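You operate a simulated robot arm through the tools that you are given. There is no shell and no other tool.

You are at the controls of a simulated robot arm. One attempt, no reset.

## Task
Switch off, print the slip, slide it into the grey holder and stow the plug.
Fine: one slip; down in the slot; the CAR plug goes to the CAR holder once the battery switch is off; the clips stay.

Only the result counts: the job must be done as asked and must still hold three seconds after the hand-in. Knocking over, shifting, dropping, spilling or breaking anything else fails it.

## Robot
A 6-joint arm with a four-finger gripper, fixed in place. Base frame: the origin is at the foot of the arm, x ahead of it, y to its left, z up; the work surface is at about z = 800. Lengths are in mm, angles in degrees, forces in N, time in s.
With the tool pointing down near the work surface it reaches from about 200 to 680 mm from the base axis. Its first joint turns from -166.0 to 166.0 degrees. Payload 3.43 kg.
The TCP is the grasp point between the finger pads, 30 mm short of the fingertips. In the tool frame z runs along the fingers and y along their closing line. The gripper opens to 120 mm. The gripper's body begins 85 mm behind the TCP.
Orientation is that of the tool frame in the base frame, as a unit quaternion [w, x, y, z]. With the fingers straight down and closing along the base's y, the tool's x points along the base's -x, its y along +y and its z along -z.

## Interface
- The arm moves only by the tool step_arm. Its argument "moves" is a list of rows, each a list of 3 entries, a list of its own where there are three numbers: the shift along the tool's x, y, z in units of 40 mm (1.0 is 40 mm), then the turn, a rotation vector about the tool's x, y, z in units of 6 degrees (1.0 is 6 degrees), then the closure, from 0 (fully open) to 1 (shut). In form: [[[x, y, z], [rx, ry, rz], grip], ...]. A call has 1 to 20 rows; each row shifts and turns the commanded pose from where the row before left it, along the tool's axes as they then stand. A call with a number of a shift or a turn outside -1 to 1 is refused whole. Rows are played at 5 a second. More than 50 mm and 8.6 degrees between two rows, or a gripper value outside its range, and nothing of the call is played. A pose out of reach is approached as far as the arm can. The call stops where the force on the tool passes 40 N (or 10 N more than at its start, if that is more) or the arm is blocked; 0.2 s more then pass. Each finger halts on what it meets, pressing with about 25 N; the grip force reading is that of the motor and also rises with nothing between the fingers. The clock runs only during rows and for 0.2 s after the last one: add rows that do not move to give the fingers time. It gives the time, the measured TCP pose, the force on the tool (base axes), the opening and the grip force at its end, in the units of the frame above (readings bear some noise), with the torque about the TCP (base axes, N m) and any sound that the robot's microphone picked up.
- Cameras (640 x 400 px; columns grow to the right, rows downward): "scene" is fixed at [221.1, -651.5, 1483.4]; the picture's right is [0.94, -0.35, 0.00], its down [-0.18, -0.50, -0.85] and it looks along [0.29, 0.79, -0.53] (base axes); focal length 283 px, centre (320, 200). "wrist" rides on the gripper at [71, -17, -121] in the tool frame; the picture's right is [0.23, 0.97, 0.00], its down [-0.81, 0.19, -0.55] and it looks along [-0.54, 0.13, 0.83] (tool axes); focal length 275 px, centre (320, 200).
- grab_frame(camera): a new picture of that camera. No time passes.
- move_column(by): slides the trunk up (or, below 0, down) by that many mm; the arm rides with it, the base frame stays. It gives what a move gives, with no picture.
- pixel_to_xyz(camera, pixels): there is no depth. For up to 12 entries [column, row, z] of the newest picture of that camera ("zoom" is the newest enlarged one), the place [x, y] in the base frame at which the ray of that pixel passes the height z, good to about 2 mm. No time passes.
- inspect(camera, box): a new picture of the part [left, top, right, bottom] of that camera's present view, enlarged. No time passes.
- job_done(): hands the job in; it is judged then, once.

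Unless the task says otherwise, let go and move clear before handing in.

The tools are called after "Request:" by a JSON object that holds its "name" and its "arguments". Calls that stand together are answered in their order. step_arm: Moves the arm, as the interface text tells. Its arguments: {"type":"object","properties":{"moves":{"type":"array"}},"required":["moves"]} The other tools are called the same way: move_column (by) slides the trunk up or down; grab_frame (camera) takes a picture; pixel_to_xyz (camera, pixels) gives the place at which the rays of pixels pass given heights; inspect (camera, box) takes an enlarged picture of a part of a camera's view; job_done () hands the job in.

At the start:

```text
time: 0.0
ee_pos: [523.1, 120.5, 1330.2]
tcp_rot: [0.0, 0.0, 1.0, 0.0]
wrist_force: [0.1, -0.5, 0.1]
torque: [0.02, -0.04, -0.02]
width: 119.8
grip_force: 0.1
trunk travel left (down, up): [-225.0, 215.0]
```

scene: 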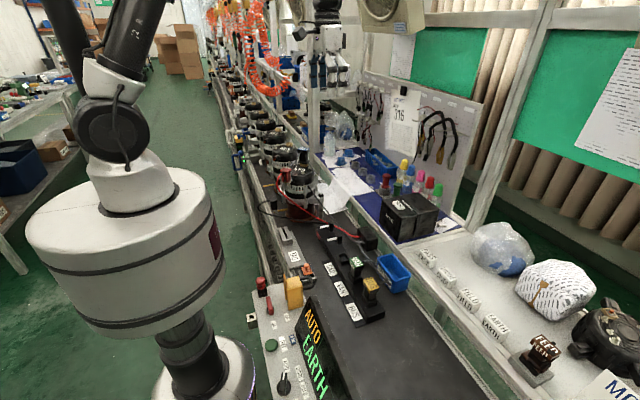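
wrist: 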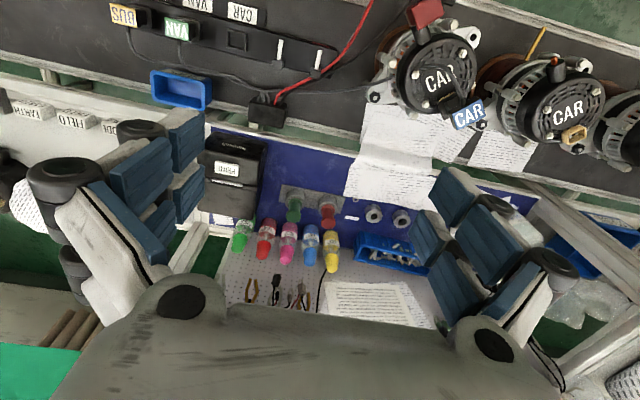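

The wrist picture shows a plug labelled CAR at about (468,115) on an alternator, a rack with BUS/VAN/CAR at (125,15)-(240,15), and a black printer near (228,170). I'll zoom in on several areas before moving anything.

Request:
{"name": "inspect", "arguments": {"camera": "scene", "box": [240, 160, 440, 285]}}

Request:
{"name": "inspect", "arguments": {"camera": "scene", "box": [230, 260, 430, 400]}}

Request:
{"name": "inspect", "arguments": {"camera": "scene", "box": [400, 230, 640, 400]}}

Request:
{"name": "inspect", "arguments": {"camera": "wrist", "box": [340, 0, 640, 190]}}

Request:
{"name": "inspect", "arguments": {"camera": "wrist", "box": [80, 0, 380, 190]}}

Request:
{"name": "inspect", "arguments": {"camera": "wrist", "box": [180, 120, 460, 300]}}

```text
3.20 times, centred on (340, 222) of scene
```

zoom: 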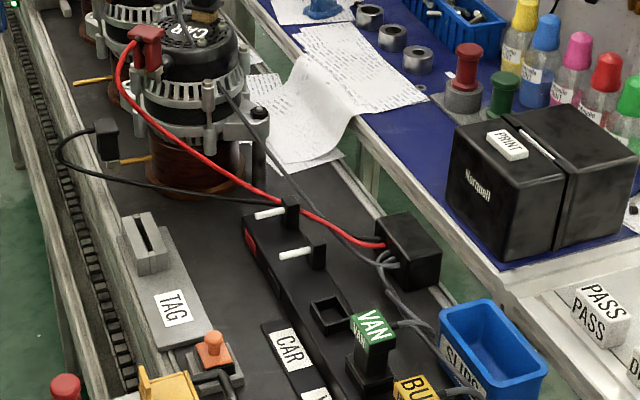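

```text
2.86 times, centred on (330, 330) of scene
```

zoom: 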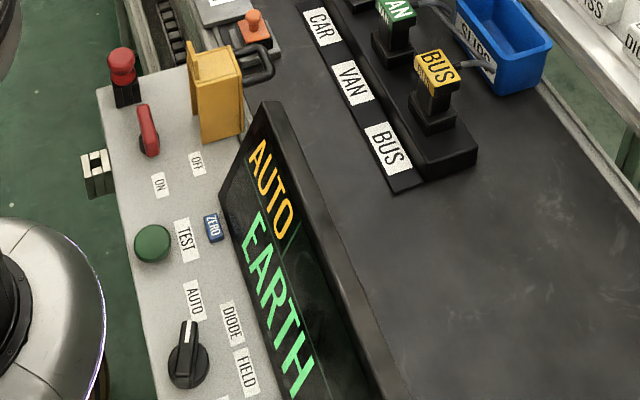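

```text
2.35 times, centred on (520, 315) of scene
```

zoom: 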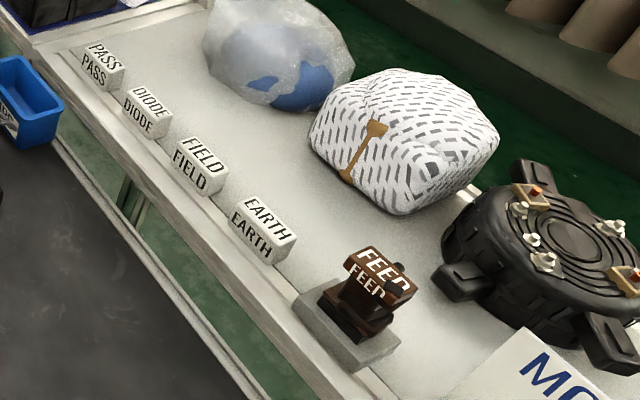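

```text
2.11 times, centred on (490, 95) of wrist
```

zoom: 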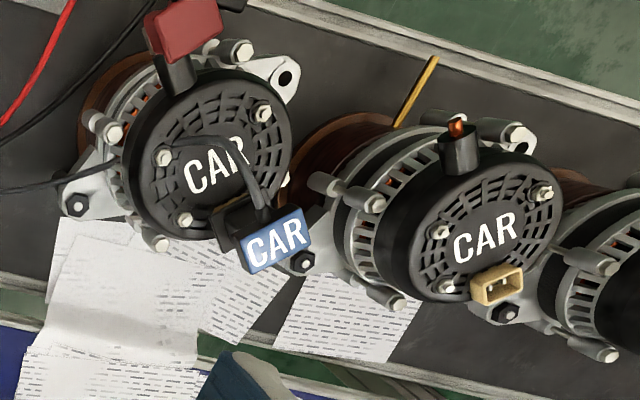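

```text
2.11 times, centred on (230, 95) of wrist
```

zoom: 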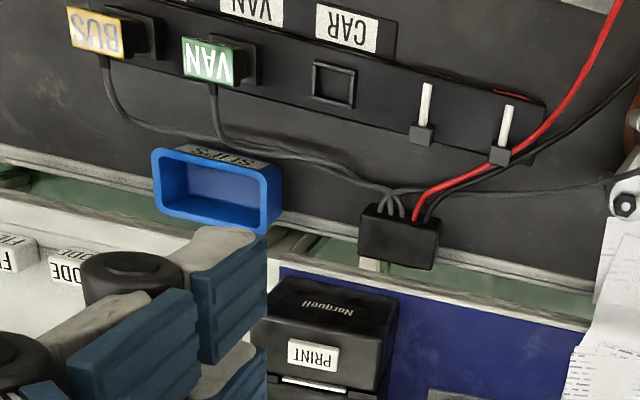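

```text
2.22 times, centred on (320, 210) of wrist
```

zoom: 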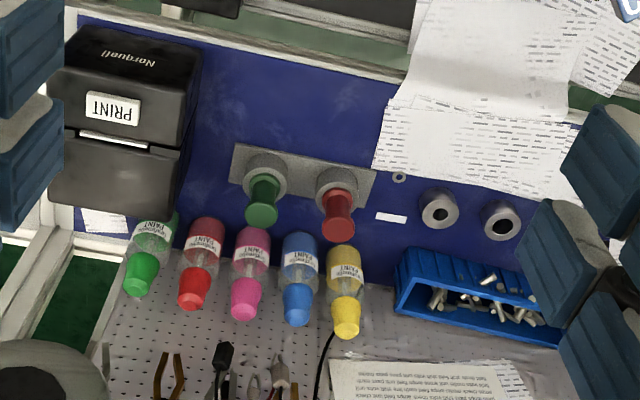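

The scene zoom shows a control panel (red lever with ON/OFF, display reading AUTO/EARTH), a grey TAG slot holder, a CAR holder socket in the rack, and a printer with a PRINT button. I'll work out rough positions for these from both cameras.

Request:
{"name": "pixel_to_xyz", "arguments": {"camera": "scene", "pixels": [[269, 305, 800], [269, 305, 850], [272, 344, 800], [285, 383, 800], [287, 240, 800], [293, 257, 800], [343, 259, 800], [398, 205, 900], [396, 278, 800], [323, 290, 800], [338, 289, 800], [352, 312, 800]]}}

Request:
{"name": "pixel_to_xyz", "arguments": {"camera": "wrist", "pixels": [[237, 40, 800], [237, 40, 830], [468, 115, 900], [468, 115, 1000], [228, 168, 900], [228, 168, 950], [243, 14, 800], [195, 14, 800], [177, 29, 850], [124, 15, 850], [576, 134, 900], [182, 90, 830]]}}

Request:
{"name": "inspect", "arguments": {"camera": "scene", "box": [260, 140, 360, 230]}}

Request:
{"name": "inspect", "arguments": {"camera": "scene", "box": [250, 210, 350, 270]}}

Request:
{"name": "inspect", "arguments": {"camera": "scene", "box": [240, 260, 320, 310]}}

Request:
{"name": "inspect", "arguments": {"camera": "scene", "box": [360, 180, 460, 250]}}

```text
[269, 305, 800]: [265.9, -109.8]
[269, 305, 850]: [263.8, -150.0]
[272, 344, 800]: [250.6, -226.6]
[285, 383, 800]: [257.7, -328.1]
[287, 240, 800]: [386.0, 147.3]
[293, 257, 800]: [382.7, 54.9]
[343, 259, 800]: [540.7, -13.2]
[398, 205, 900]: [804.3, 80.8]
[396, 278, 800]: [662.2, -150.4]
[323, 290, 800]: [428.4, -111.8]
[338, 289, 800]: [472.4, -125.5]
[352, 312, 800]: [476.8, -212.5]
```

```text
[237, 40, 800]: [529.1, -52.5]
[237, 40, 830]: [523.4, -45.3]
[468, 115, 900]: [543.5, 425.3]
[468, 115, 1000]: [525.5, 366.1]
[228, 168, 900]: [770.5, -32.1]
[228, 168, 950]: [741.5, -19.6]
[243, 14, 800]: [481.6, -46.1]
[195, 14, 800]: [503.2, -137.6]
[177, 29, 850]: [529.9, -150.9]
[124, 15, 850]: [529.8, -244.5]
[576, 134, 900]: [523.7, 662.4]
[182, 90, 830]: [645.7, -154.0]
```

```text
4.44 times, centred on (310, 185) of scene
```

zoom: 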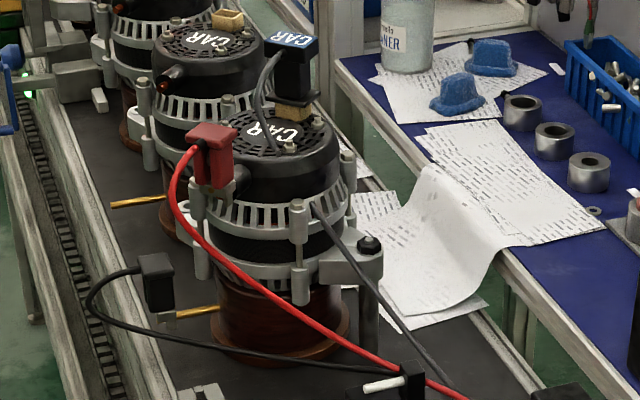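

```text
6.40 times, centred on (300, 240) of scene
```

zoom: 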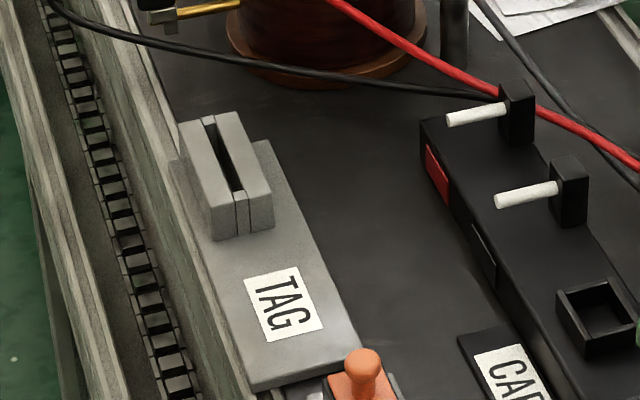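

```text
8.00 times, centred on (280, 285) of scene
```

zoom: 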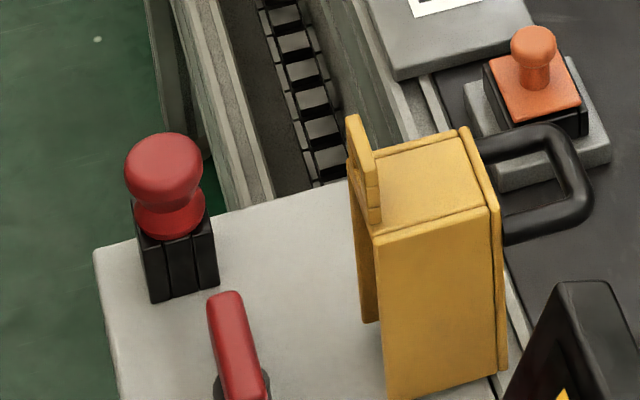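

```text
5.71 times, centred on (410, 215) of scene
```

zoom: 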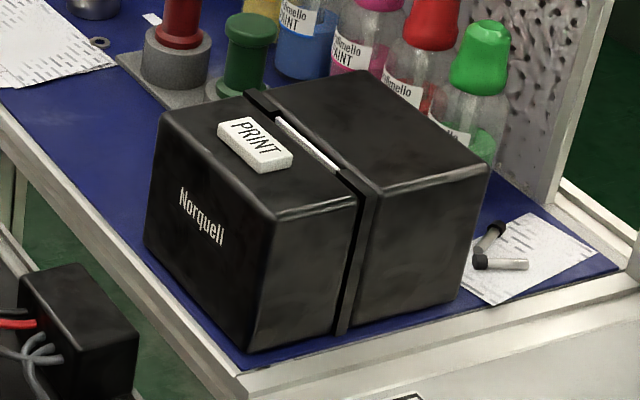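

The lever looks to be near (265,-150) on the panel. I'll swing the wrist camera over the panel, turned so that it looks toward -y, to see the switch and its labels closely.

Request:
{"name": "step_arm", "arguments": {"moves": [[[0.6, -0.3, 0.3], [0, 0, 1], 0], [[0.6, -0.3, 0.3], [0, 0, 0], 0], [[0.6, -0.3, 0.3], [0, 0, 0], 0], [[0.6, -0.3, 0.3], [0, 0, 0], 0], [[0.6, -0.3, 0.3], [0, 0, 0], 0], [[0.6, -0.3, 0.3], [0, 0, 0], 0], [[0.6, -0.3, 0.3], [0, 0, 0], 0], [[0.6, -0.3, 0.3], [0, 0, 0], 0], [[0, 0, 0.6], [0, 0, 1], 0], [[0, 0, 0.6], [0, 0, 1], 0], [[0, 0, 0.6], [0, 0, 1], 0], [[0, 0, 0.6], [0, 0, 1], 0], [[0, 0, 0], [0, 0, 1], 0], [[0, 0, 0], [0, 0, 1], 0], [[0, 0, 0], [0, 0, 1], 0], [[0, 0, 0], [0, 0, 1], 0], [[0, 0, 0], [0, 0, 1], 0], [[0, 0, 0], [0, 0, 1], 0]]}}

```text
time: 3.8
ee_pos: [323.8, 41.8, 1136.8]
tcp_rot: [0.0, 0.546, 0.838, 0.0]
wrist_force: [-0.2, 0.0, -0.3]
torque: [-0.01, 0.0, 0.01]
width: 120.3
grip_force: 0.1
trunk travel left (down, up): [-225.0, 215.0]
```

The arm is at [324,42,1137], turned by 66°. I'll take a picture from here before going further.

Request:
{"name": "grab_frame", "arguments": {"camera": "wrist"}}

Request:
{"name": "grab_frame", "arguments": {"camera": "scene"}}

```text
taken
```

wrist: 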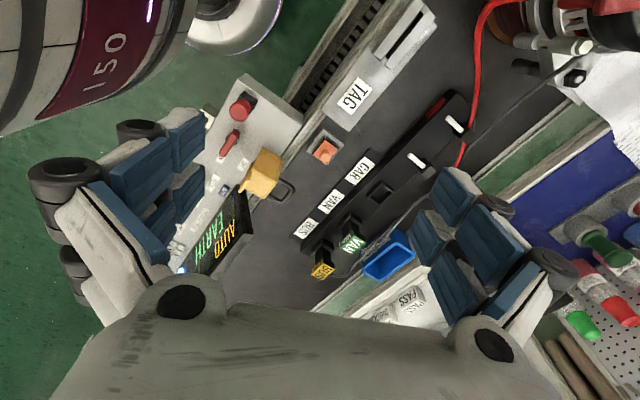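

```text
taken
```

scene: 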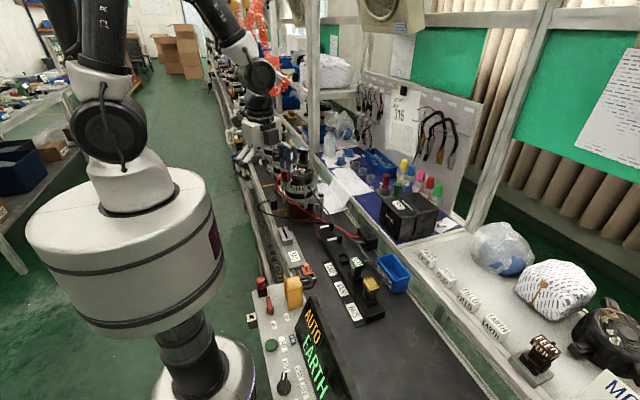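

The wrist view shows the red mushroom at (240,107), the red lever at (229,143) and the yellow box at (263,172). I'll zoom in on those and on the TAG holder.

Request:
{"name": "inspect", "arguments": {"camera": "wrist", "box": [180, 70, 300, 270]}}

Request:
{"name": "pixel_to_xyz", "arguments": {"camera": "zoom", "pixels": [[320, 150, 850], [320, 150, 900]]}}

Request:
{"name": "inspect", "arguments": {"camera": "wrist", "box": [180, 80, 280, 200]}}

Request:
{"name": "inspect", "arguments": {"camera": "wrist", "box": [300, 0, 480, 130]}}

Request:
{"name": "inspect", "arguments": {"camera": "wrist", "box": [280, 120, 440, 290]}}

```text
2.00 times, centred on (240, 170) of wrist
```

zoom: 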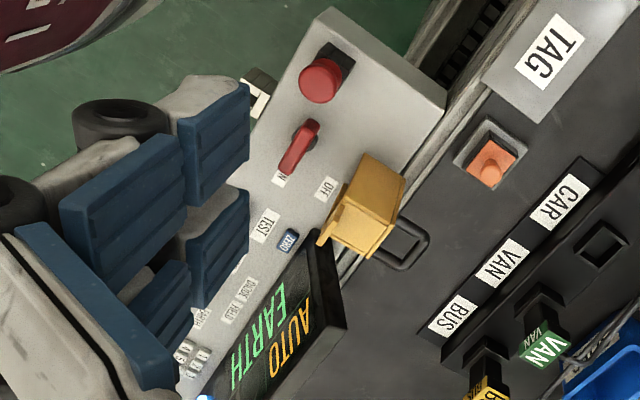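

```text
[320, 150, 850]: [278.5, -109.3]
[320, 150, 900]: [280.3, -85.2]
```

```text
3.33 times, centred on (230, 140) of wrist
```

zoom: 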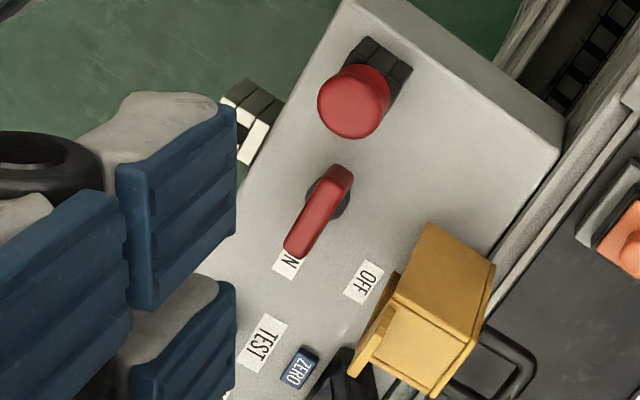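

```text
3.08 times, centred on (390, 65) of wrist
```

zoom: 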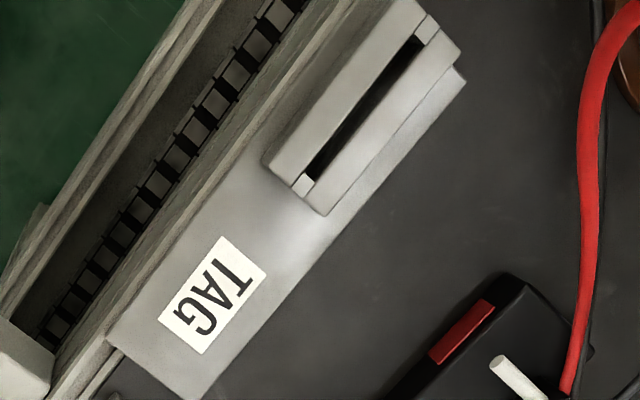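

```text
2.35 times, centred on (360, 205) of wrist
```

zoom: 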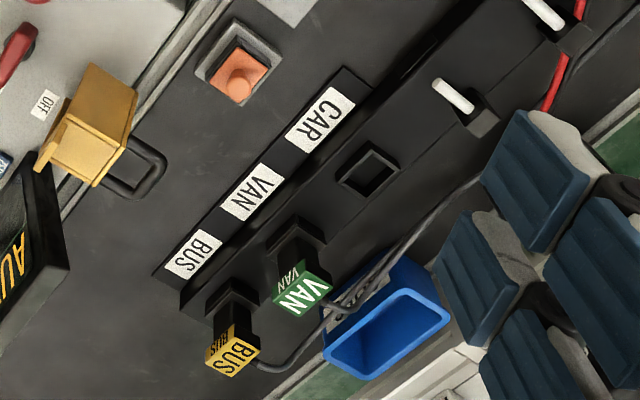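

The lever seems to stand up from the dark pivot at zoom (328,195), with ON by its tip and OFF to the lower right. I'll triangulate key points using both cameras.

Request:
{"name": "pixel_to_xyz", "arguments": {"camera": "wrist", "pixels": [[221.9, 155, 820], [221.9, 155, 900], [236, 131.6, 820], [236, 131.6, 900], [232.4, 138.5, 820], [232.4, 138.5, 900], [220, 160, 820], [220, 160, 870], [243.5, 164, 820], [243.5, 164, 870], [216, 183, 820], [216, 183, 870]]}}

Request:
{"name": "pixel_to_xyz", "arguments": {"camera": "scene", "pixels": [[268.1, 297.8, 820], [268.1, 297.8, 900], [270.6, 313.2, 820], [270.6, 313.2, 900], [273.5, 324.8, 820], [273.5, 324.8, 870], [287, 317, 820], [287, 317, 870], [282.8, 344, 820], [282.8, 344, 870]]}}

Request:
{"name": "inspect", "arguments": {"camera": "scene", "box": [245, 270, 305, 340]}}

```text
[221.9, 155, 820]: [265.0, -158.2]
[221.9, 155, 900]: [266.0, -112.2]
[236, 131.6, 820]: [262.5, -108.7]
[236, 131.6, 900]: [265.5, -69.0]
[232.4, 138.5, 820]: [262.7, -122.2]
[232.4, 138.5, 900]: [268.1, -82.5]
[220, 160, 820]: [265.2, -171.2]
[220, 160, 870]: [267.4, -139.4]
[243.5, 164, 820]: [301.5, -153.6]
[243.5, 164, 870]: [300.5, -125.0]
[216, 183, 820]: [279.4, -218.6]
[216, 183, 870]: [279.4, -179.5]
```

```text
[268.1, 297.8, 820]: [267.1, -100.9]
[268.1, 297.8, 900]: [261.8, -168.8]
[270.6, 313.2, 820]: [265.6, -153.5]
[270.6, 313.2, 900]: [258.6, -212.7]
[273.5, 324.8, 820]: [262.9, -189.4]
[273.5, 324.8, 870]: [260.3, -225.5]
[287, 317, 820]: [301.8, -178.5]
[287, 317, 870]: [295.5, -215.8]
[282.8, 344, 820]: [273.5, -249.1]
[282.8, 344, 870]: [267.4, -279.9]
```

```text
5.71 times, centred on (275, 305) of scene
```

zoom: 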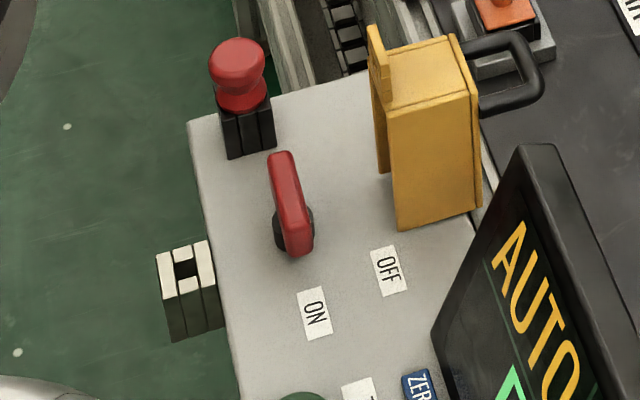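

From the triangulation, the panel surface is near z≈801 and the lever is a bar about 50 mm long at z≈825, centred near (264,-131) and pointing at ON. OFF lies about 49° counter-clockwise of it. I'll finish the turn to 90° and go above the lever with the fingers half closed.

Request:
{"name": "step_arm", "arguments": {"moves": [[[0, 0, 0], [0, 0, 1], 0.3], [[0, 0, 0], [0, 0, 1], 0.6], [[0, 0, 0], [0, 0, 1], 0.6], [[0, 0, 0], [0, 0, 0.97], 0.6], [[-0.72, -0.247, 0.5], [0, 0, 0], 0.6], [[-0.72, -0.247, 0.5], [0, 0, 0], 0.6], [[-0.72, -0.247, 0.5], [0, 0, 0], 0.6], [[-0.72, -0.247, 0.5], [0, 0, 0], 0.6], [[-0.72, -0.247, 0.5], [0, 0, 0], 0.6], [[-0.72, -0.247, 0.5], [0, 0, 0], 0.6], [[0, 0, 0], [0, 0, 0], 0.6]]}}

Request:
{"name": "grab_frame", "arguments": {"camera": "wrist"}}

Request:
{"name": "grab_frame", "arguments": {"camera": "scene"}}

```text
time: 6.2
ee_pos: [263.7, -135.1, 1016.8]
tcp_rot: [-0.001, 0.706, 0.708, 0.0]
wrist_force: [0.7, -0.2, 0.4]
torque: [-0.05, 0.06, -0.01]
width: 48.0
grip_force: 0.0
trunk travel left (down, up): [-225.0, 215.0]
```

```text
taken
```

wrist: 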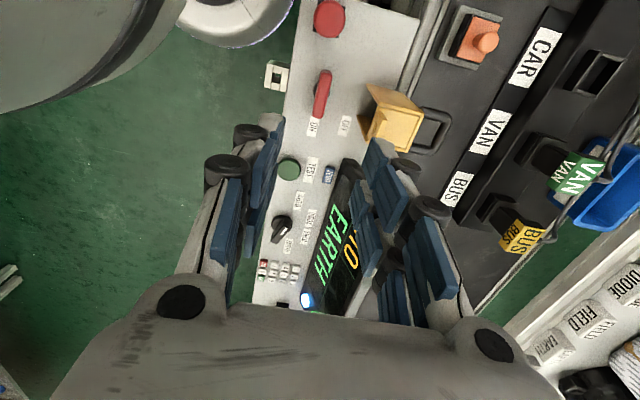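

```text
taken
```

scene: 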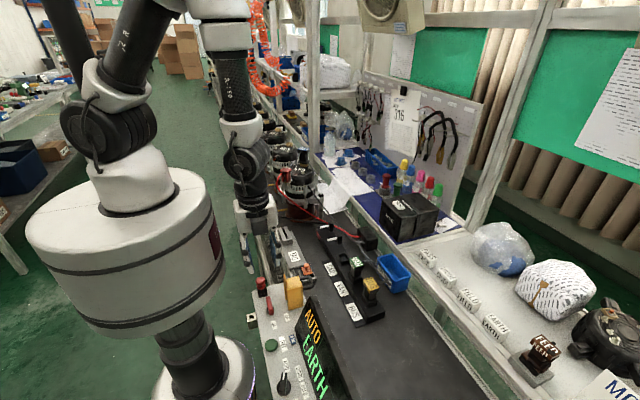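

Now above the lever: it shows at (322,92), close to where a point straight under the TCP should appear, about (320,98). I'll zoom in to refine its position and angle.

Request:
{"name": "inspect", "arguments": {"camera": "wrist", "box": [270, 0, 430, 190]}}

Request:
{"name": "inspect", "arguments": {"camera": "wrist", "box": [280, 50, 380, 140]}}

Request:
{"name": "pixel_to_xyz", "arguments": {"camera": "zoom", "pixels": [[320, 100, 825], [320, 200, 825], [320, 300, 825], [320, 200, 801]]}}

```text
2.11 times, centred on (350, 95) of wrist
```

zoom: 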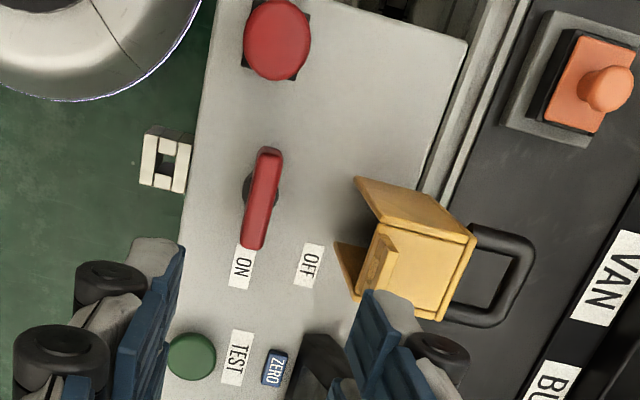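

```text
4.44 times, centred on (330, 95) of wrist
```

zoom: 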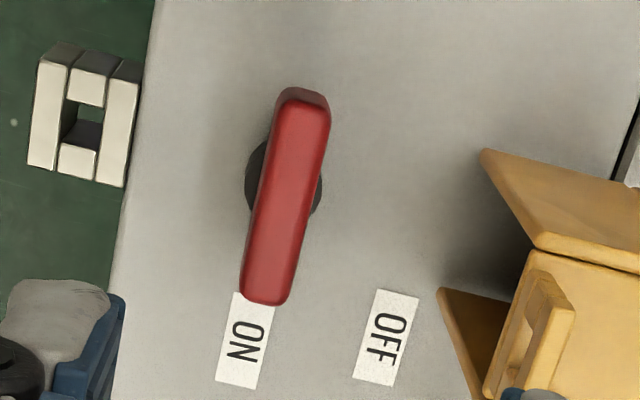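

```text
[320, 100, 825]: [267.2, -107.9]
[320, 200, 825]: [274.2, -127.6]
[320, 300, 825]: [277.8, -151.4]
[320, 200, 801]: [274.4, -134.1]
```

The bar's top face runs from zoom (303,95) to (263,295), with the pivot disc at about (284,185). I'll convert these points.

Request:
{"name": "pixel_to_xyz", "arguments": {"camera": "zoom", "pixels": [[303, 98, 828], [263, 295, 828], [284, 197, 828], [284, 185, 803], [243, 345, 801], [388, 338, 801], [275, 197, 828], [305, 197, 828], [486, 155, 870], [486, 155, 900], [440, 290, 801]]}}

Request:
{"name": "inspect", "arguments": {"camera": "scene", "box": [245, 270, 325, 320]}}

```text
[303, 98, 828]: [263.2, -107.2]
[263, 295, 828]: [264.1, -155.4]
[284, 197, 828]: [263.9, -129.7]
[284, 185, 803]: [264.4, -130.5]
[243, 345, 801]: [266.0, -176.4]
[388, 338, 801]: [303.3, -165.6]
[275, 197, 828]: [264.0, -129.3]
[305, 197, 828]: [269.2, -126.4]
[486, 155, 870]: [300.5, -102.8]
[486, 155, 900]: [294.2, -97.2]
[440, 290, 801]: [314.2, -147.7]
```

```text
8.00 times, centred on (285, 295) of scene
```

zoom: 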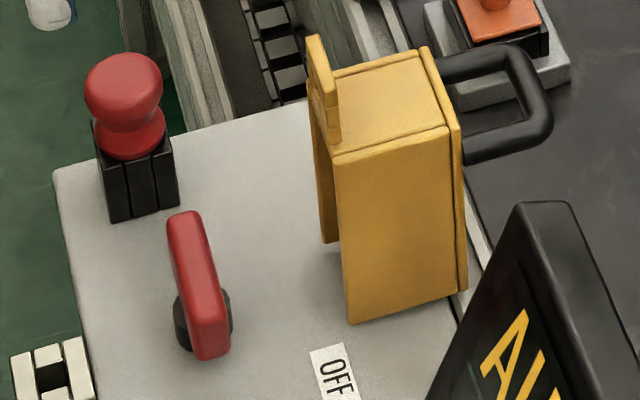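

The bar is centred at (264,-130), parallel to y, with its top near z≈828. I'll descend with the fingers straddling it, stopping just above the pivot disc.

Request:
{"name": "step_arm", "arguments": {"moves": [[[0.128, 0, 0.8], [0, 0, 0], 0.6], [[0, 0, 0.8], [0, 0, 0], 0.6], [[0, 0, 0.8], [0, 0, 0], 0.6], [[0, 0, 0.8], [0, 0, 0], 0.6], [[0, 0, 0.3], [0, 0, 0], 0.6], [[0, 0, 0], [0, 0, 0], 0.6]]}}

Request:
{"name": "grab_frame", "arguments": {"camera": "wrist"}}

Request:
{"name": "inspect", "arguments": {"camera": "scene", "box": [235, 240, 315, 320]}}

```text
time: 7.6
ee_pos: [264.9, -127.3, 875.4]
tcp_rot: [-0.001, 0.706, 0.708, 0.0]
wrist_force: [0.0, -0.1, 0.4]
torque: [0.01, 0.04, 0.03]
width: 48.1
grip_force: 0.2
trunk travel left (down, up): [-225.0, 215.0]
```

```text
taken
```

wrist: 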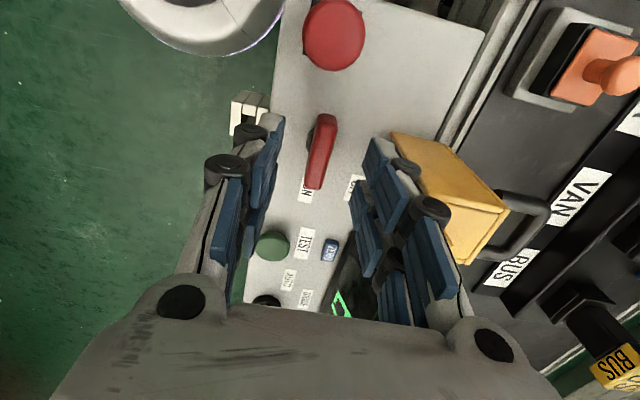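

```text
5.00 times, centred on (275, 280) of scene
```

zoom: 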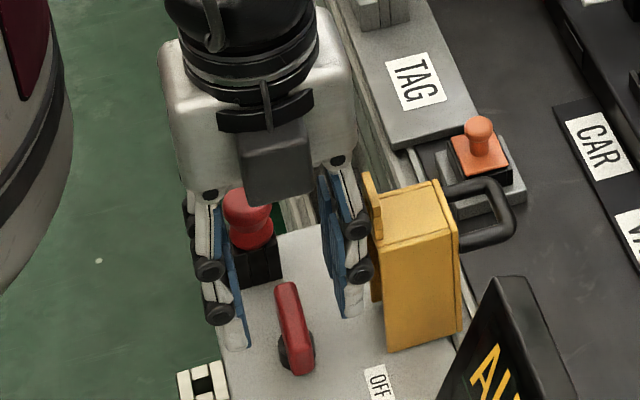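

The fingers straddle the bar, with the yellow box close on the right, so I'll narrow the opening to 30 mm before lowering the last 33 mm.

Request:
{"name": "step_arm", "arguments": {"moves": [[[-0.06, -0.02, 0], [0, 0, 0], 0.75], [[0, 0, 0], [0, 0, 0], 0.75], [[0, 0, 0.3], [0, 0, 0], 0.75], [[0, 0, 0.3], [0, 0, 0], 0.75], [[0, 0, 0.2], [0, 0, 0], 0.75], [[0, 0, 0], [0, 0, 0], 0.75]]}}

Request:
{"name": "grab_frame", "arguments": {"camera": "wrist"}}

Request:
{"name": "inspect", "arguments": {"camera": "scene", "box": [235, 240, 315, 320]}}

```text
time: 9.0
ee_pos: [264.9, -129.3, 843.6]
tcp_rot: [0.0, 0.706, 0.709, 0.0]
wrist_force: [-0.6, 0.2, 0.2]
torque: [-0.05, 0.04, 0.0]
width: 30.0
grip_force: 0.1
trunk travel left (down, up): [-225.0, 215.0]
```

```text
taken
```

wrist: 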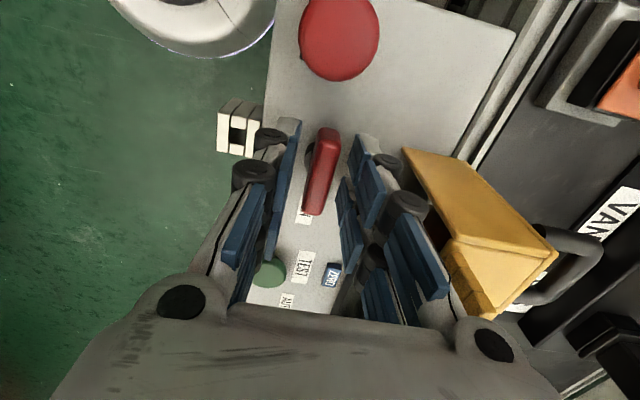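

```text
5.00 times, centred on (275, 280) of scene
```

zoom: 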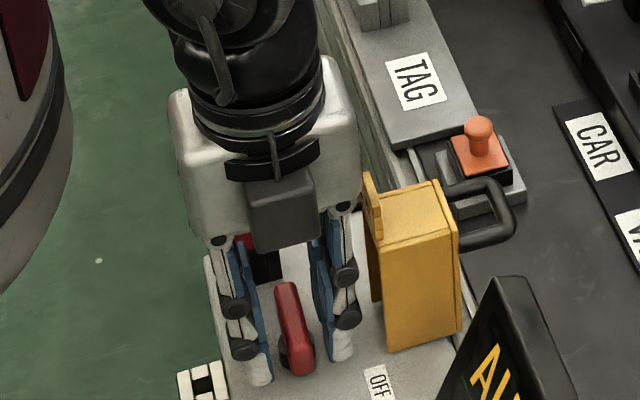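

The bar sits between the fingers with no contact force. I'll close on it.

Request:
{"name": "step_arm", "arguments": {"moves": [[[0, 0, 0], [0, 0, 0], 0.85], [[0, 0, 0], [0, 0, 0], 0.95], [[0, 0, 0], [0, 0, 0], 0.95], [[0, 0, 0], [0, 0, 0], 0.95]]}}

```text
time: 10.0
ee_pos: [265.7, -129.8, 844.1]
tcp_rot: [0.0, 0.706, 0.708, 0.0]
wrist_force: [2.2, 0.2, -2.0]
torque: [-0.3, -0.06, -0.02]
width: 12.8
grip_force: 45.4
trunk travel left (down, up): [-225.0, 215.0]
```

The bar is gripped at 12.8 mm. Now I'll twist counter-clockwise (negative about tool z), half of the way first, to see the torque.

Request:
{"name": "step_arm", "arguments": {"moves": [[[0, 0, 0], [0, 0, -1], 0.95], [[0, 0, 0], [0, 0, -1], 0.95], [[0, 0, 0], [0, 0, -1], 0.95], [[0, 0, 0], [0, 0, -1], 0.95], [[0, 0, 0], [0, 0, 0], 0.95]]}}

Request:
{"name": "grab_frame", "arguments": {"camera": "wrist"}}

Request:
{"name": "inspect", "arguments": {"camera": "scene", "box": [235, 240, 315, 320]}}

```text
time: 11.2
ee_pos: [264.4, -129.8, 844.6]
tcp_rot: [0.0, 0.543, 0.84, 0.0]
wrist_force: [-2.5, -7.9, -27.3]
torque: [-0.9, -0.26, 0.0]
width: 12.9
grip_force: 45.1
trunk travel left (down, up): [-225.0, 215.0]
```

```text
taken
```

wrist: 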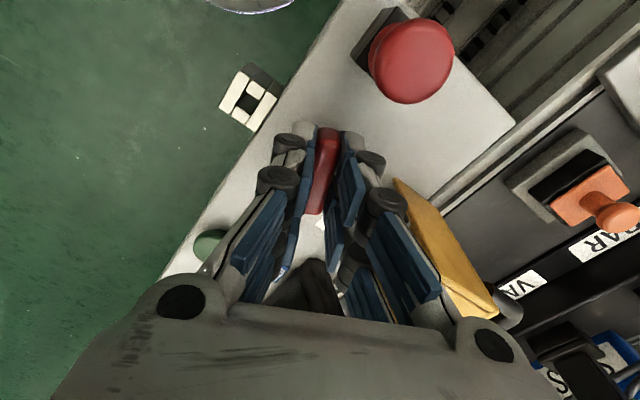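

```text
5.00 times, centred on (275, 280) of scene
```

zoom: 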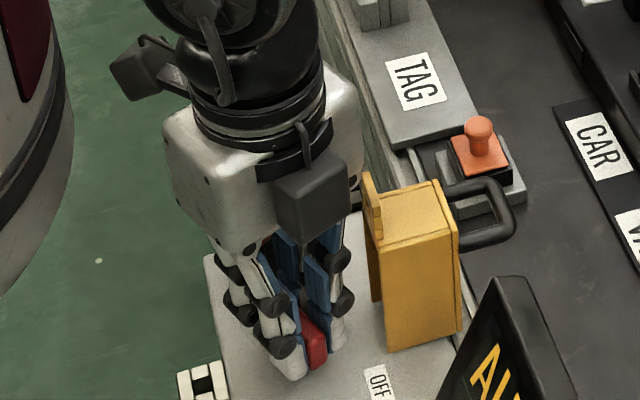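

The lever turns with the fingers, but a vertical force of -27 N has built up, so I'll lower the TCP by a millimetre to relieve it before going on.

Request:
{"name": "step_arm", "arguments": {"moves": [[[0, 0, 0.03], [0, 0, 0], 0.95], [[0, 0, 0], [0, 0, 0], 0.95]]}}

```text
time: 11.8
ee_pos: [264.8, -128.8, 844.0]
tcp_rot: [0.0, 0.542, 0.84, 0.0]
wrist_force: [4.6, -1.9, 1.1]
torque: [1.29, 0.49, 0.02]
width: 13.2
grip_force: 45.2
trunk travel left (down, up): [-225.0, 215.0]
```

The vertical force has gone down to about 1 N. I'll go on with the second half of the twist.

Request:
{"name": "step_arm", "arguments": {"moves": [[[0, 0, 0], [0, 0, -1], 0.95], [[0, 0, 0], [0, 0, -1], 0.95], [[0, 0, 0], [0, 0, -1], 0.95], [[0, 0, 0], [0, 0, 0], 0.95]]}}

Request:
{"name": "inspect", "arguments": {"camera": "scene", "box": [235, 240, 315, 320]}}

```text
time: 12.8
ee_pos: [264.4, -129.0, 843.9]
tcp_rot: [0.0, 0.405, 0.914, 0.0]
wrist_force: [7.9, -0.8, 31.7]
torque: [0.62, 0.3, 0.03]
width: 12.7
grip_force: 45.2
trunk travel left (down, up): [-225.0, 215.0]
```

```text
5.00 times, centred on (275, 280) of scene
```

zoom: 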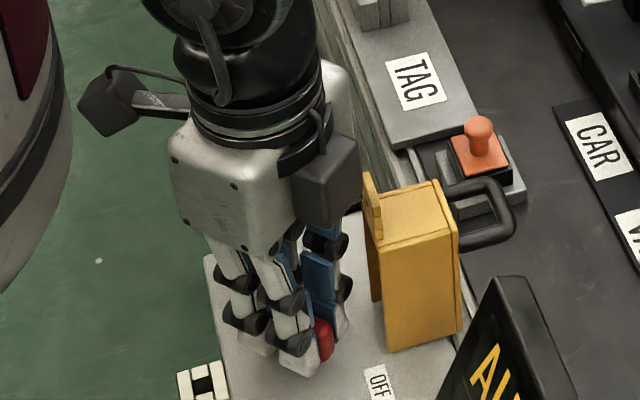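

The angle is 42° so far and there is no stop torque. I'll relieve the +32 N vertical force with a small lift and continue in small turns.

Request:
{"name": "step_arm", "arguments": {"moves": [[[0, 0, -0.02], [0, 0, 0], 0.95], [[0, 0, 0], [0, 0, -0.5], 0.95], [[0, 0, 0], [0, 0, 0], 0.95]]}}

```text
time: 13.6
ee_pos: [264.5, -128.9, 844.9]
tcp_rot: [0.001, 0.381, 0.925, 0.0]
wrist_force: [5.2, -2.0, 9.6]
torque: [-1.03, -1.18, 0.04]
width: 13.1
grip_force: 44.5
trunk travel left (down, up): [-225.0, 215.0]
```

I've turned 45.4° and torque about z is still nil. The OFF label lies at about 48°, so I'll turn a bit more.

Request:
{"name": "step_arm", "arguments": {"moves": [[[0, 0, 0], [0, 0, -0.5], 0.95], [[0, 0, 0], [0, 0, 0], 0.95]]}}

Request:
{"name": "grab_frame", "arguments": {"camera": "wrist"}}

Request:
{"name": "inspect", "arguments": {"camera": "scene", "box": [245, 260, 325, 320]}}

```text
time: 14.2
ee_pos: [264.1, -128.9, 845.6]
tcp_rot: [0.0, 0.357, 0.934, 0.0]
wrist_force: [6.1, 0.1, 0.3]
torque: [-0.99, -1.28, -0.05]
width: 13.1
grip_force: 44.8
trunk travel left (down, up): [-225.0, 215.0]
```

```text
taken
```

wrist: 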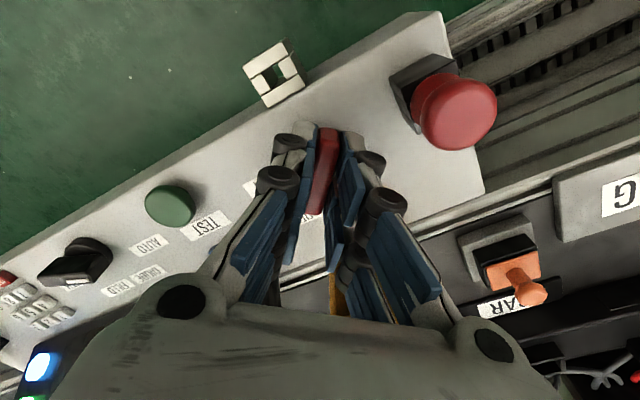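

```text
6.67 times, centred on (285, 290) of scene
```

zoom: 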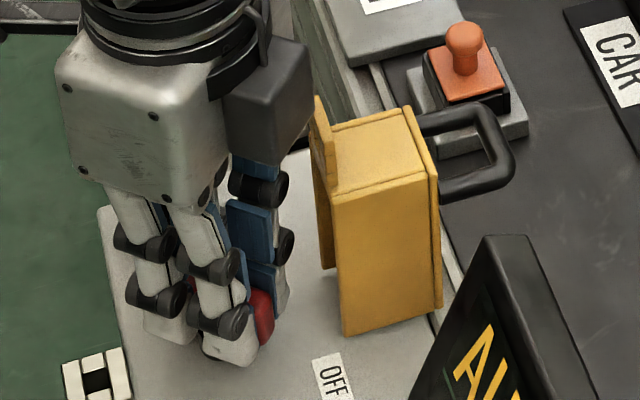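

Now 48.4° is turned and there's still no stop torque. I'll go 3° more to feel for a stop.

Request:
{"name": "step_arm", "arguments": {"moves": [[[0, 0, 0], [0, 0, -0.5], 0.95], [[0, 0, 0], [0, 0, 0], 0.95]]}}

```text
time: 14.8
ee_pos: [264.4, -128.9, 844.4]
tcp_rot: [0.0, 0.332, 0.943, 0.0]
wrist_force: [5.9, -5.8, 13.0]
torque: [-0.33, -0.29, 0.03]
width: 13.0
grip_force: 45.4
trunk travel left (down, up): [-225.0, 215.0]
```

There's still no stop at 51°, so I'll release, rise and check where the lever points compared to OFF.

Request:
{"name": "step_arm", "arguments": {"moves": [[[0, 0, 0], [0, 0, 0], 0.85], [[0, 0, 0], [0, 0, 0], 0.75], [[0, 0, 0], [0, 0, 0], 0.75], [[0, 0, -0.5], [0, 0, 0], 0.75], [[0, 0, -0.8], [0, 0, 0], 0.75], [[0, 0, -0.8], [0, 0, 0], 0.75], [[0, 0, -0.8], [0, 0, 0], 0.75], [[0, 0, -0.8], [0, 0, 0], 0.75], [[0, 0, 0], [0, 0, 0], 0.75]]}}

Request:
{"name": "grab_frame", "arguments": {"camera": "wrist"}}

Request:
{"name": "inspect", "arguments": {"camera": "wrist", "box": [260, 60, 380, 160]}}

Request:
{"name": "pixel_to_xyz", "arguments": {"camera": "zoom", "pixels": [[320, 200, 828]]}}

Request:
{"name": "inspect", "arguments": {"camera": "scene", "box": [245, 260, 345, 400]}}

```text
time: 16.8
ee_pos: [265.3, -127.9, 991.7]
tcp_rot: [0.0, 0.333, 0.943, 0.001]
wrist_force: [-0.4, -0.2, -1.1]
torque: [0.0, 0.04, 0.0]
width: 30.1
grip_force: 0.0
trunk travel left (down, up): [-225.0, 215.0]
```

```text
taken
```

wrist: 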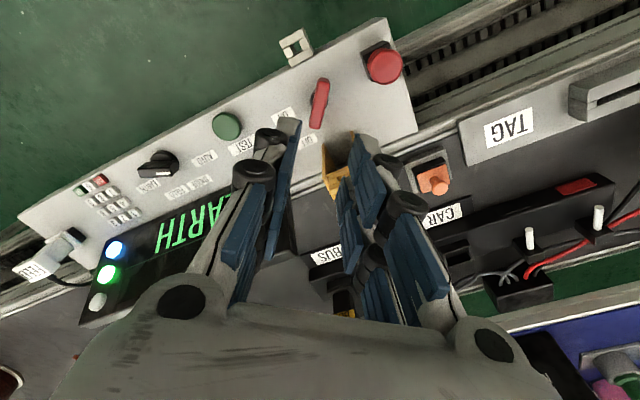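

```text
4.00 times, centred on (320, 110) of wrist
```

zoom: 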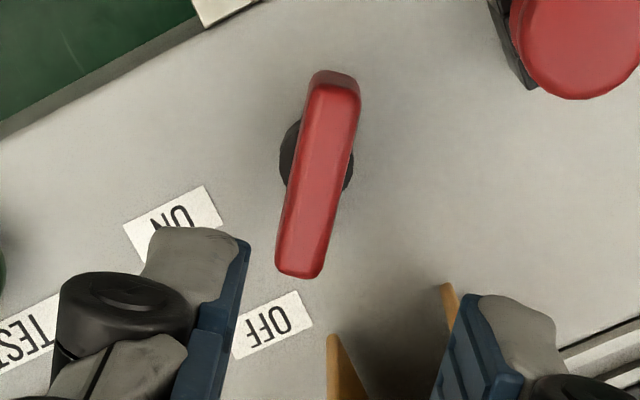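

```text
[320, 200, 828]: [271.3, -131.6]
```

```text
2.86 times, centred on (295, 330) of scene
```

zoom: 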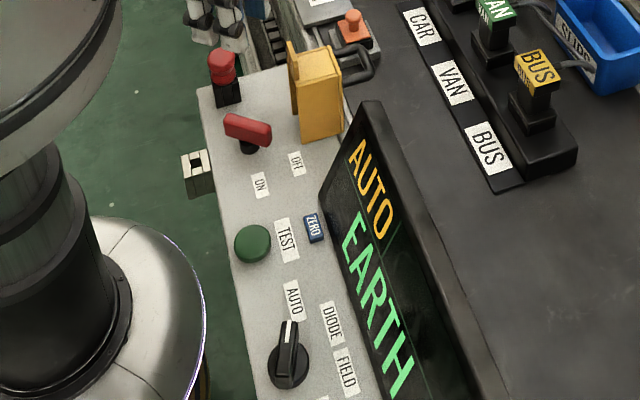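

The lever has turned and stays put. I'll compute its exact direction and compare it with the labels.

Request:
{"name": "pixel_to_xyz", "arguments": {"camera": "wrist", "pixels": [[323, 81.5, 828], [314.5, 127.8, 828], [319.3, 101, 803], [306, 141, 801], [283, 116, 801]]}}

Request:
{"name": "inspect", "arguments": {"camera": "scene", "box": [255, 280, 315, 330]}}

Request:
{"name": "inspect", "arguments": {"camera": "wrist", "box": [60, 160, 240, 330]}}

```text
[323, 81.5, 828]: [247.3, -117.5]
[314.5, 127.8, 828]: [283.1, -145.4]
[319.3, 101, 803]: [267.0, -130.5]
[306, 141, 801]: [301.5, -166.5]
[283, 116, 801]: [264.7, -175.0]
```

```text
8.00 times, centred on (285, 305) of scene
```

zoom: 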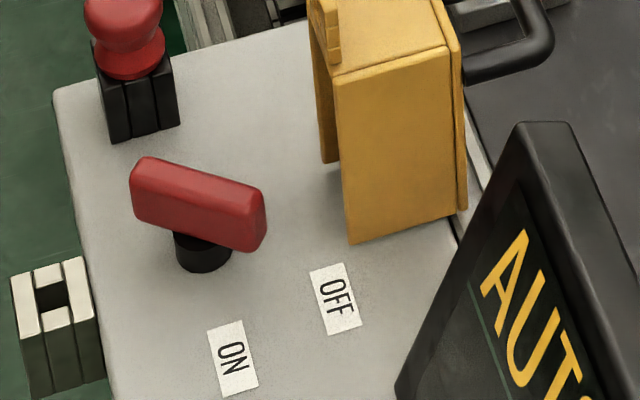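

```text
2.35 times, centred on (150, 245) of wrist
```

zoom: 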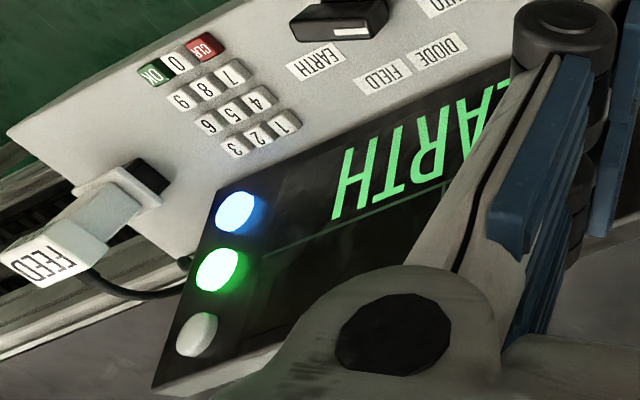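

The lever is now at about 52° from ON, at the OFF side (label direction about 46°). I'd like to see the display lamps before deciding whether it registered, so I'll go up and over the display with the gripper open.

Request:
{"name": "step_arm", "arguments": {"moves": [[[0, 0, -0.5], [0, 0, 1], 0.3], [[0, 0, -0.5], [0, 0, 1], 0], [[0, 0, -0.5], [0, 0, 1], 0], [[0, 0, -0.5], [0, 0, 1], 0], [[0, 0, -0.5], [0, 0, 1], 0], [[0, 0, -0.5], [0, 0, 1], 0], [[0, 0, -0.5], [0, 0, 1], 0], [[0, 0, -0.5], [0, 0, 1], 0], [[0, 0, 0], [0, 0, 0.53], 0], [[-0.86, 0.32, 0], [0, 0, 0], 0], [[-0.86, 0.32, 0], [0, 0, 0], 0], [[-0.86, 0.32, 0], [0, 0, 0], 0], [[-0.86, 0.32, 0], [0, 0, 0], 0], [[-0.86, 0.32, 0], [0, 0, 0], 0], [[0, 0, 0], [0, 0, 0], 0]]}}

Request:
{"name": "grab_frame", "arguments": {"camera": "wrist"}}

Request:
{"name": "grab_frame", "arguments": {"camera": "scene"}}

```text
time: 20.0
ee_pos: [325.8, -300.1, 1152.3]
tcp_rot: [0.001, 0.707, 0.707, 0.0]
wrist_force: [-0.1, -0.1, 0.1]
torque: [-0.04, -0.03, 0.02]
width: 120.0
grip_force: 0.2
trunk travel left (down, up): [-225.0, 215.0]
```

```text
taken
```

wrist: 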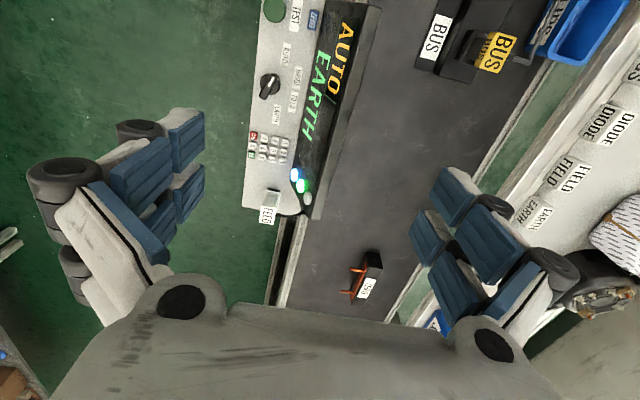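

```text
taken
```

scene: 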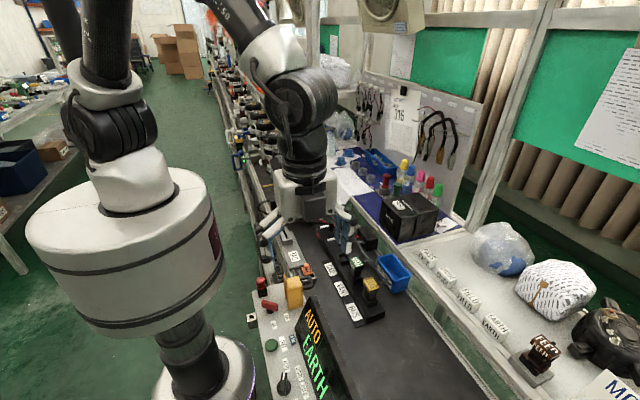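

Request:
{"name": "inspect", "arguments": {"camera": "wrist", "box": [230, 0, 400, 230]}}

Request:
{"name": "inspect", "arguments": {"camera": "wrist", "box": [240, 130, 330, 230]}}

Request:
{"name": "inspect", "arguments": {"camera": "wrist", "box": [330, 230, 400, 320]}}

Request:
{"name": "inspect", "arguments": {"camera": "scene", "box": [240, 260, 340, 400]}}

```text
1.74 times, centred on (315, 115) of wrist
```

zoom: 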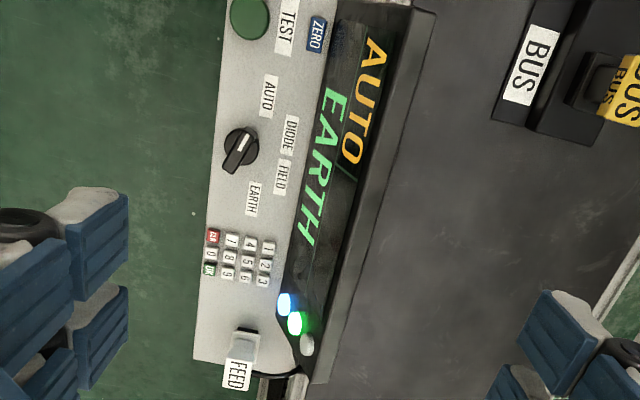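

```text
4.00 times, centred on (285, 180) of wrist
```

zoom: 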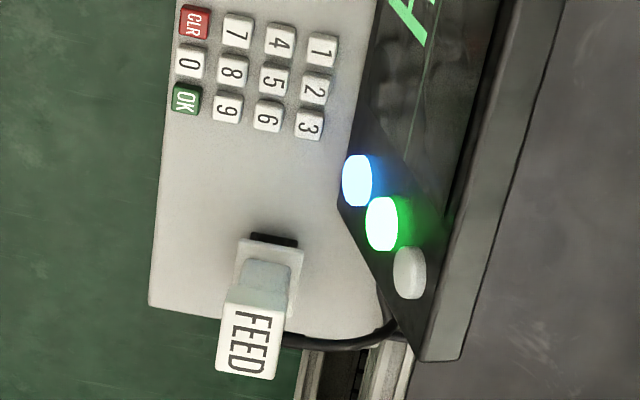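

```text
4.44 times, centred on (365, 275) of wrist
```

zoom: 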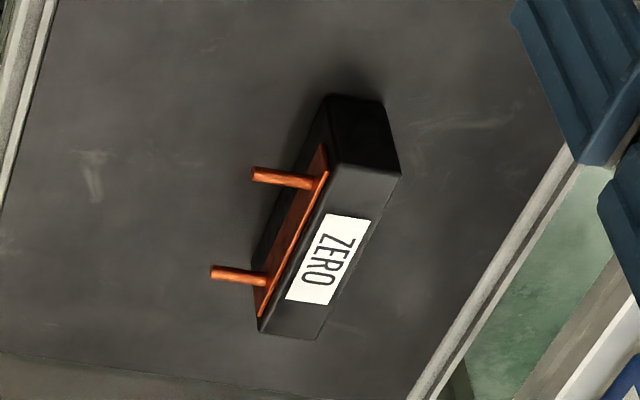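

```text
2.86 times, centred on (290, 330) of scene
```

zoom: 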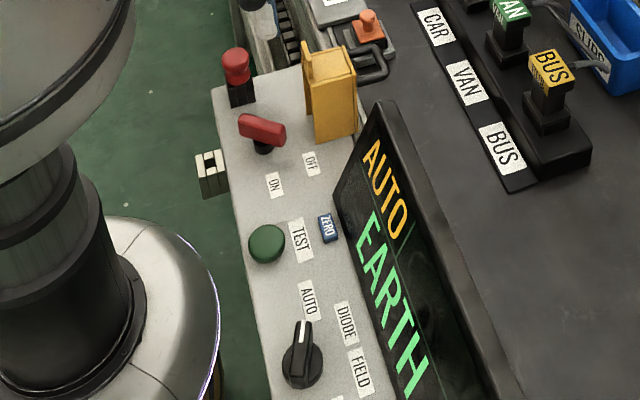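

The lamps (blue and green lit, one unlit) don't tell the battery state. As I felt no stop at the lever, I'll go back and check for an end stop so that OFF is certain.

Request:
{"name": "step_arm", "arguments": {"moves": [[[0.856, -0.307, 0.3], [0, 0, 0], 0.3], [[0.856, -0.307, 0.3], [0, 0, 0], 0.75], [[0.856, -0.307, 0.3], [0, 0, 0], 0.75], [[0.856, -0.307, 0.3], [0, 0, 0], 0.75], [[0.856, -0.307, 0.3], [0, 0, 0], 0.75], [[0, 0, 0.5], [0, 0, -1], 0.75], [[0, 0, 0.5], [0, 0, -1], 0.75], [[0, 0, 0.5], [0, 0, -1], 0.75], [[0, 0, 0.5], [0, 0, -1], 0.75], [[0, 0, 0.5], [0, 0, -1], 0.75], [[0, 0, 0.5], [0, 0, -1], 0.75], [[0, 0, 0.4], [0, 0, -1], 0.75], [[0, 0, 0.4], [0, 0, -1], 0.75], [[0, 0, 0.4], [0, 0, -0.4], 0.75], [[0, 0, 0], [0, 0, 0], 0.75]]}}

Request:
{"name": "grab_frame", "arguments": {"camera": "wrist"}}

```text
time: 23.2
ee_pos: [266.9, -131.7, 923.2]
tcp_rot: [0.0, 0.339, 0.941, 0.001]
wrist_force: [-0.3, -0.5, 0.0]
torque: [0.02, 0.03, 0.01]
width: 29.8
grip_force: 0.0
trunk travel left (down, up): [-225.0, 215.0]
```

```text
taken
```

wrist: 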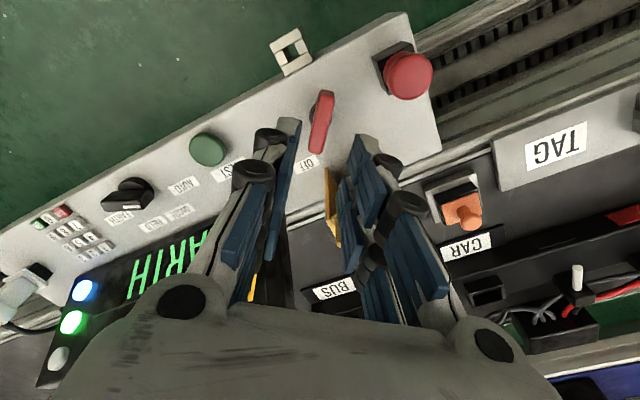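

The bar is between the fingers again at (322,120). I'll lower and close on it.

Request:
{"name": "step_arm", "arguments": {"moves": [[[0.083, 0, 0.6], [0, 0, 0], 0.75], [[0, 0, 0.6], [0, 0, 0], 0.75], [[0, 0, 0.5], [0, 0, 0], 0.75], [[0, 0, 0.24], [0, 0, 0], 0.75], [[0, 0, 0], [0, 0, 0], 0.75], [[0, 0, 0], [0, 0, 0], 0.85], [[0, 0, 0], [0, 0, 0], 0.95], [[0, 0, 0], [0, 0, 0], 0.95], [[0, 0, 0], [0, 0, 0], 0.95]]}}

```text
time: 25.2
ee_pos: [264.2, -129.6, 846.1]
tcp_rot: [0.0, 0.339, 0.941, 0.0]
wrist_force: [-2.1, -2.2, -6.3]
torque: [-0.31, -0.32, -0.01]
width: 12.8
grip_force: 45.1
trunk travel left (down, up): [-225.0, 215.0]
```

The bar is gripped again at 12.8 mm. I'll turn on in 3° steps and watch the torque about z.

Request:
{"name": "step_arm", "arguments": {"moves": [[[0, 0, 0], [0, 0, -0.5], 0.95], [[0, 0, 0], [0, 0, -0.5], 0.95], [[0, 0, 0], [0, 0, 0], 0.95]]}}

```text
time: 26.0
ee_pos: [264.3, -129.0, 846.9]
tcp_rot: [0.0, 0.29, 0.957, 0.001]
wrist_force: [-8.0, -10.8, -27.3]
torque: [-0.66, -0.42, -0.02]
width: 12.9
grip_force: 44.3
trunk travel left (down, up): [-225.0, 215.0]
```

It has turned to 56.5° and still there's no stop torque. I'll relieve the vertical force and go on.

Request:
{"name": "step_arm", "arguments": {"moves": [[[0, 0, 0.025], [0, 0, 0], 0.95], [[0, 0, 0], [0, 0, -0.5], 0.95], [[0, 0, 0], [0, 0, -0.5], 0.95], [[0, 0, 0], [0, 0, 0], 0.95]]}}

```text
time: 27.0
ee_pos: [264.0, -129.5, 846.3]
tcp_rot: [0.001, 0.238, 0.971, 0.001]
wrist_force: [-5.6, -20.5, 5.0]
torque: [0.05, 1.36, 0.0]
width: 13.0
grip_force: 45.2
trunk travel left (down, up): [-225.0, 215.0]
```

The wrist is at 62.6° with still no torque about z. I'll look whether the bar is really following.

Request:
{"name": "inspect", "arguments": {"camera": "wrist", "box": [260, 90, 380, 240]}}

Request:
{"name": "inspect", "arguments": {"camera": "scene", "box": [245, 260, 325, 320]}}

```text
2.67 times, centred on (320, 165) of wrist
```

zoom: 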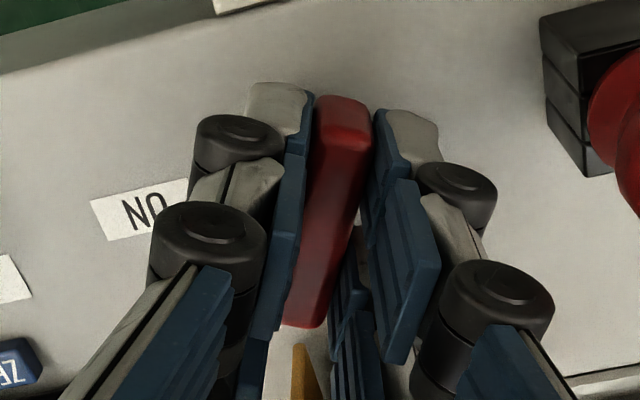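

```text
6.67 times, centred on (285, 290) of scene
```

zoom: 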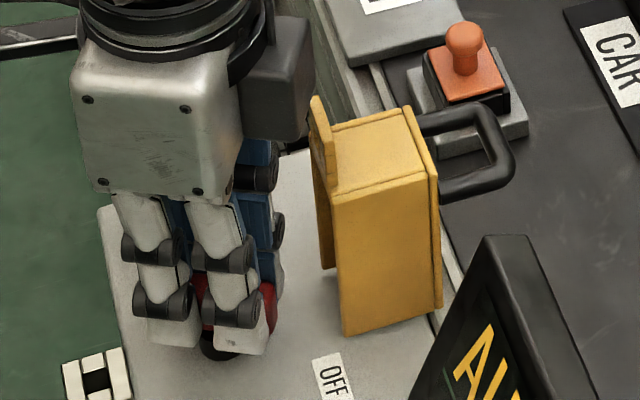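

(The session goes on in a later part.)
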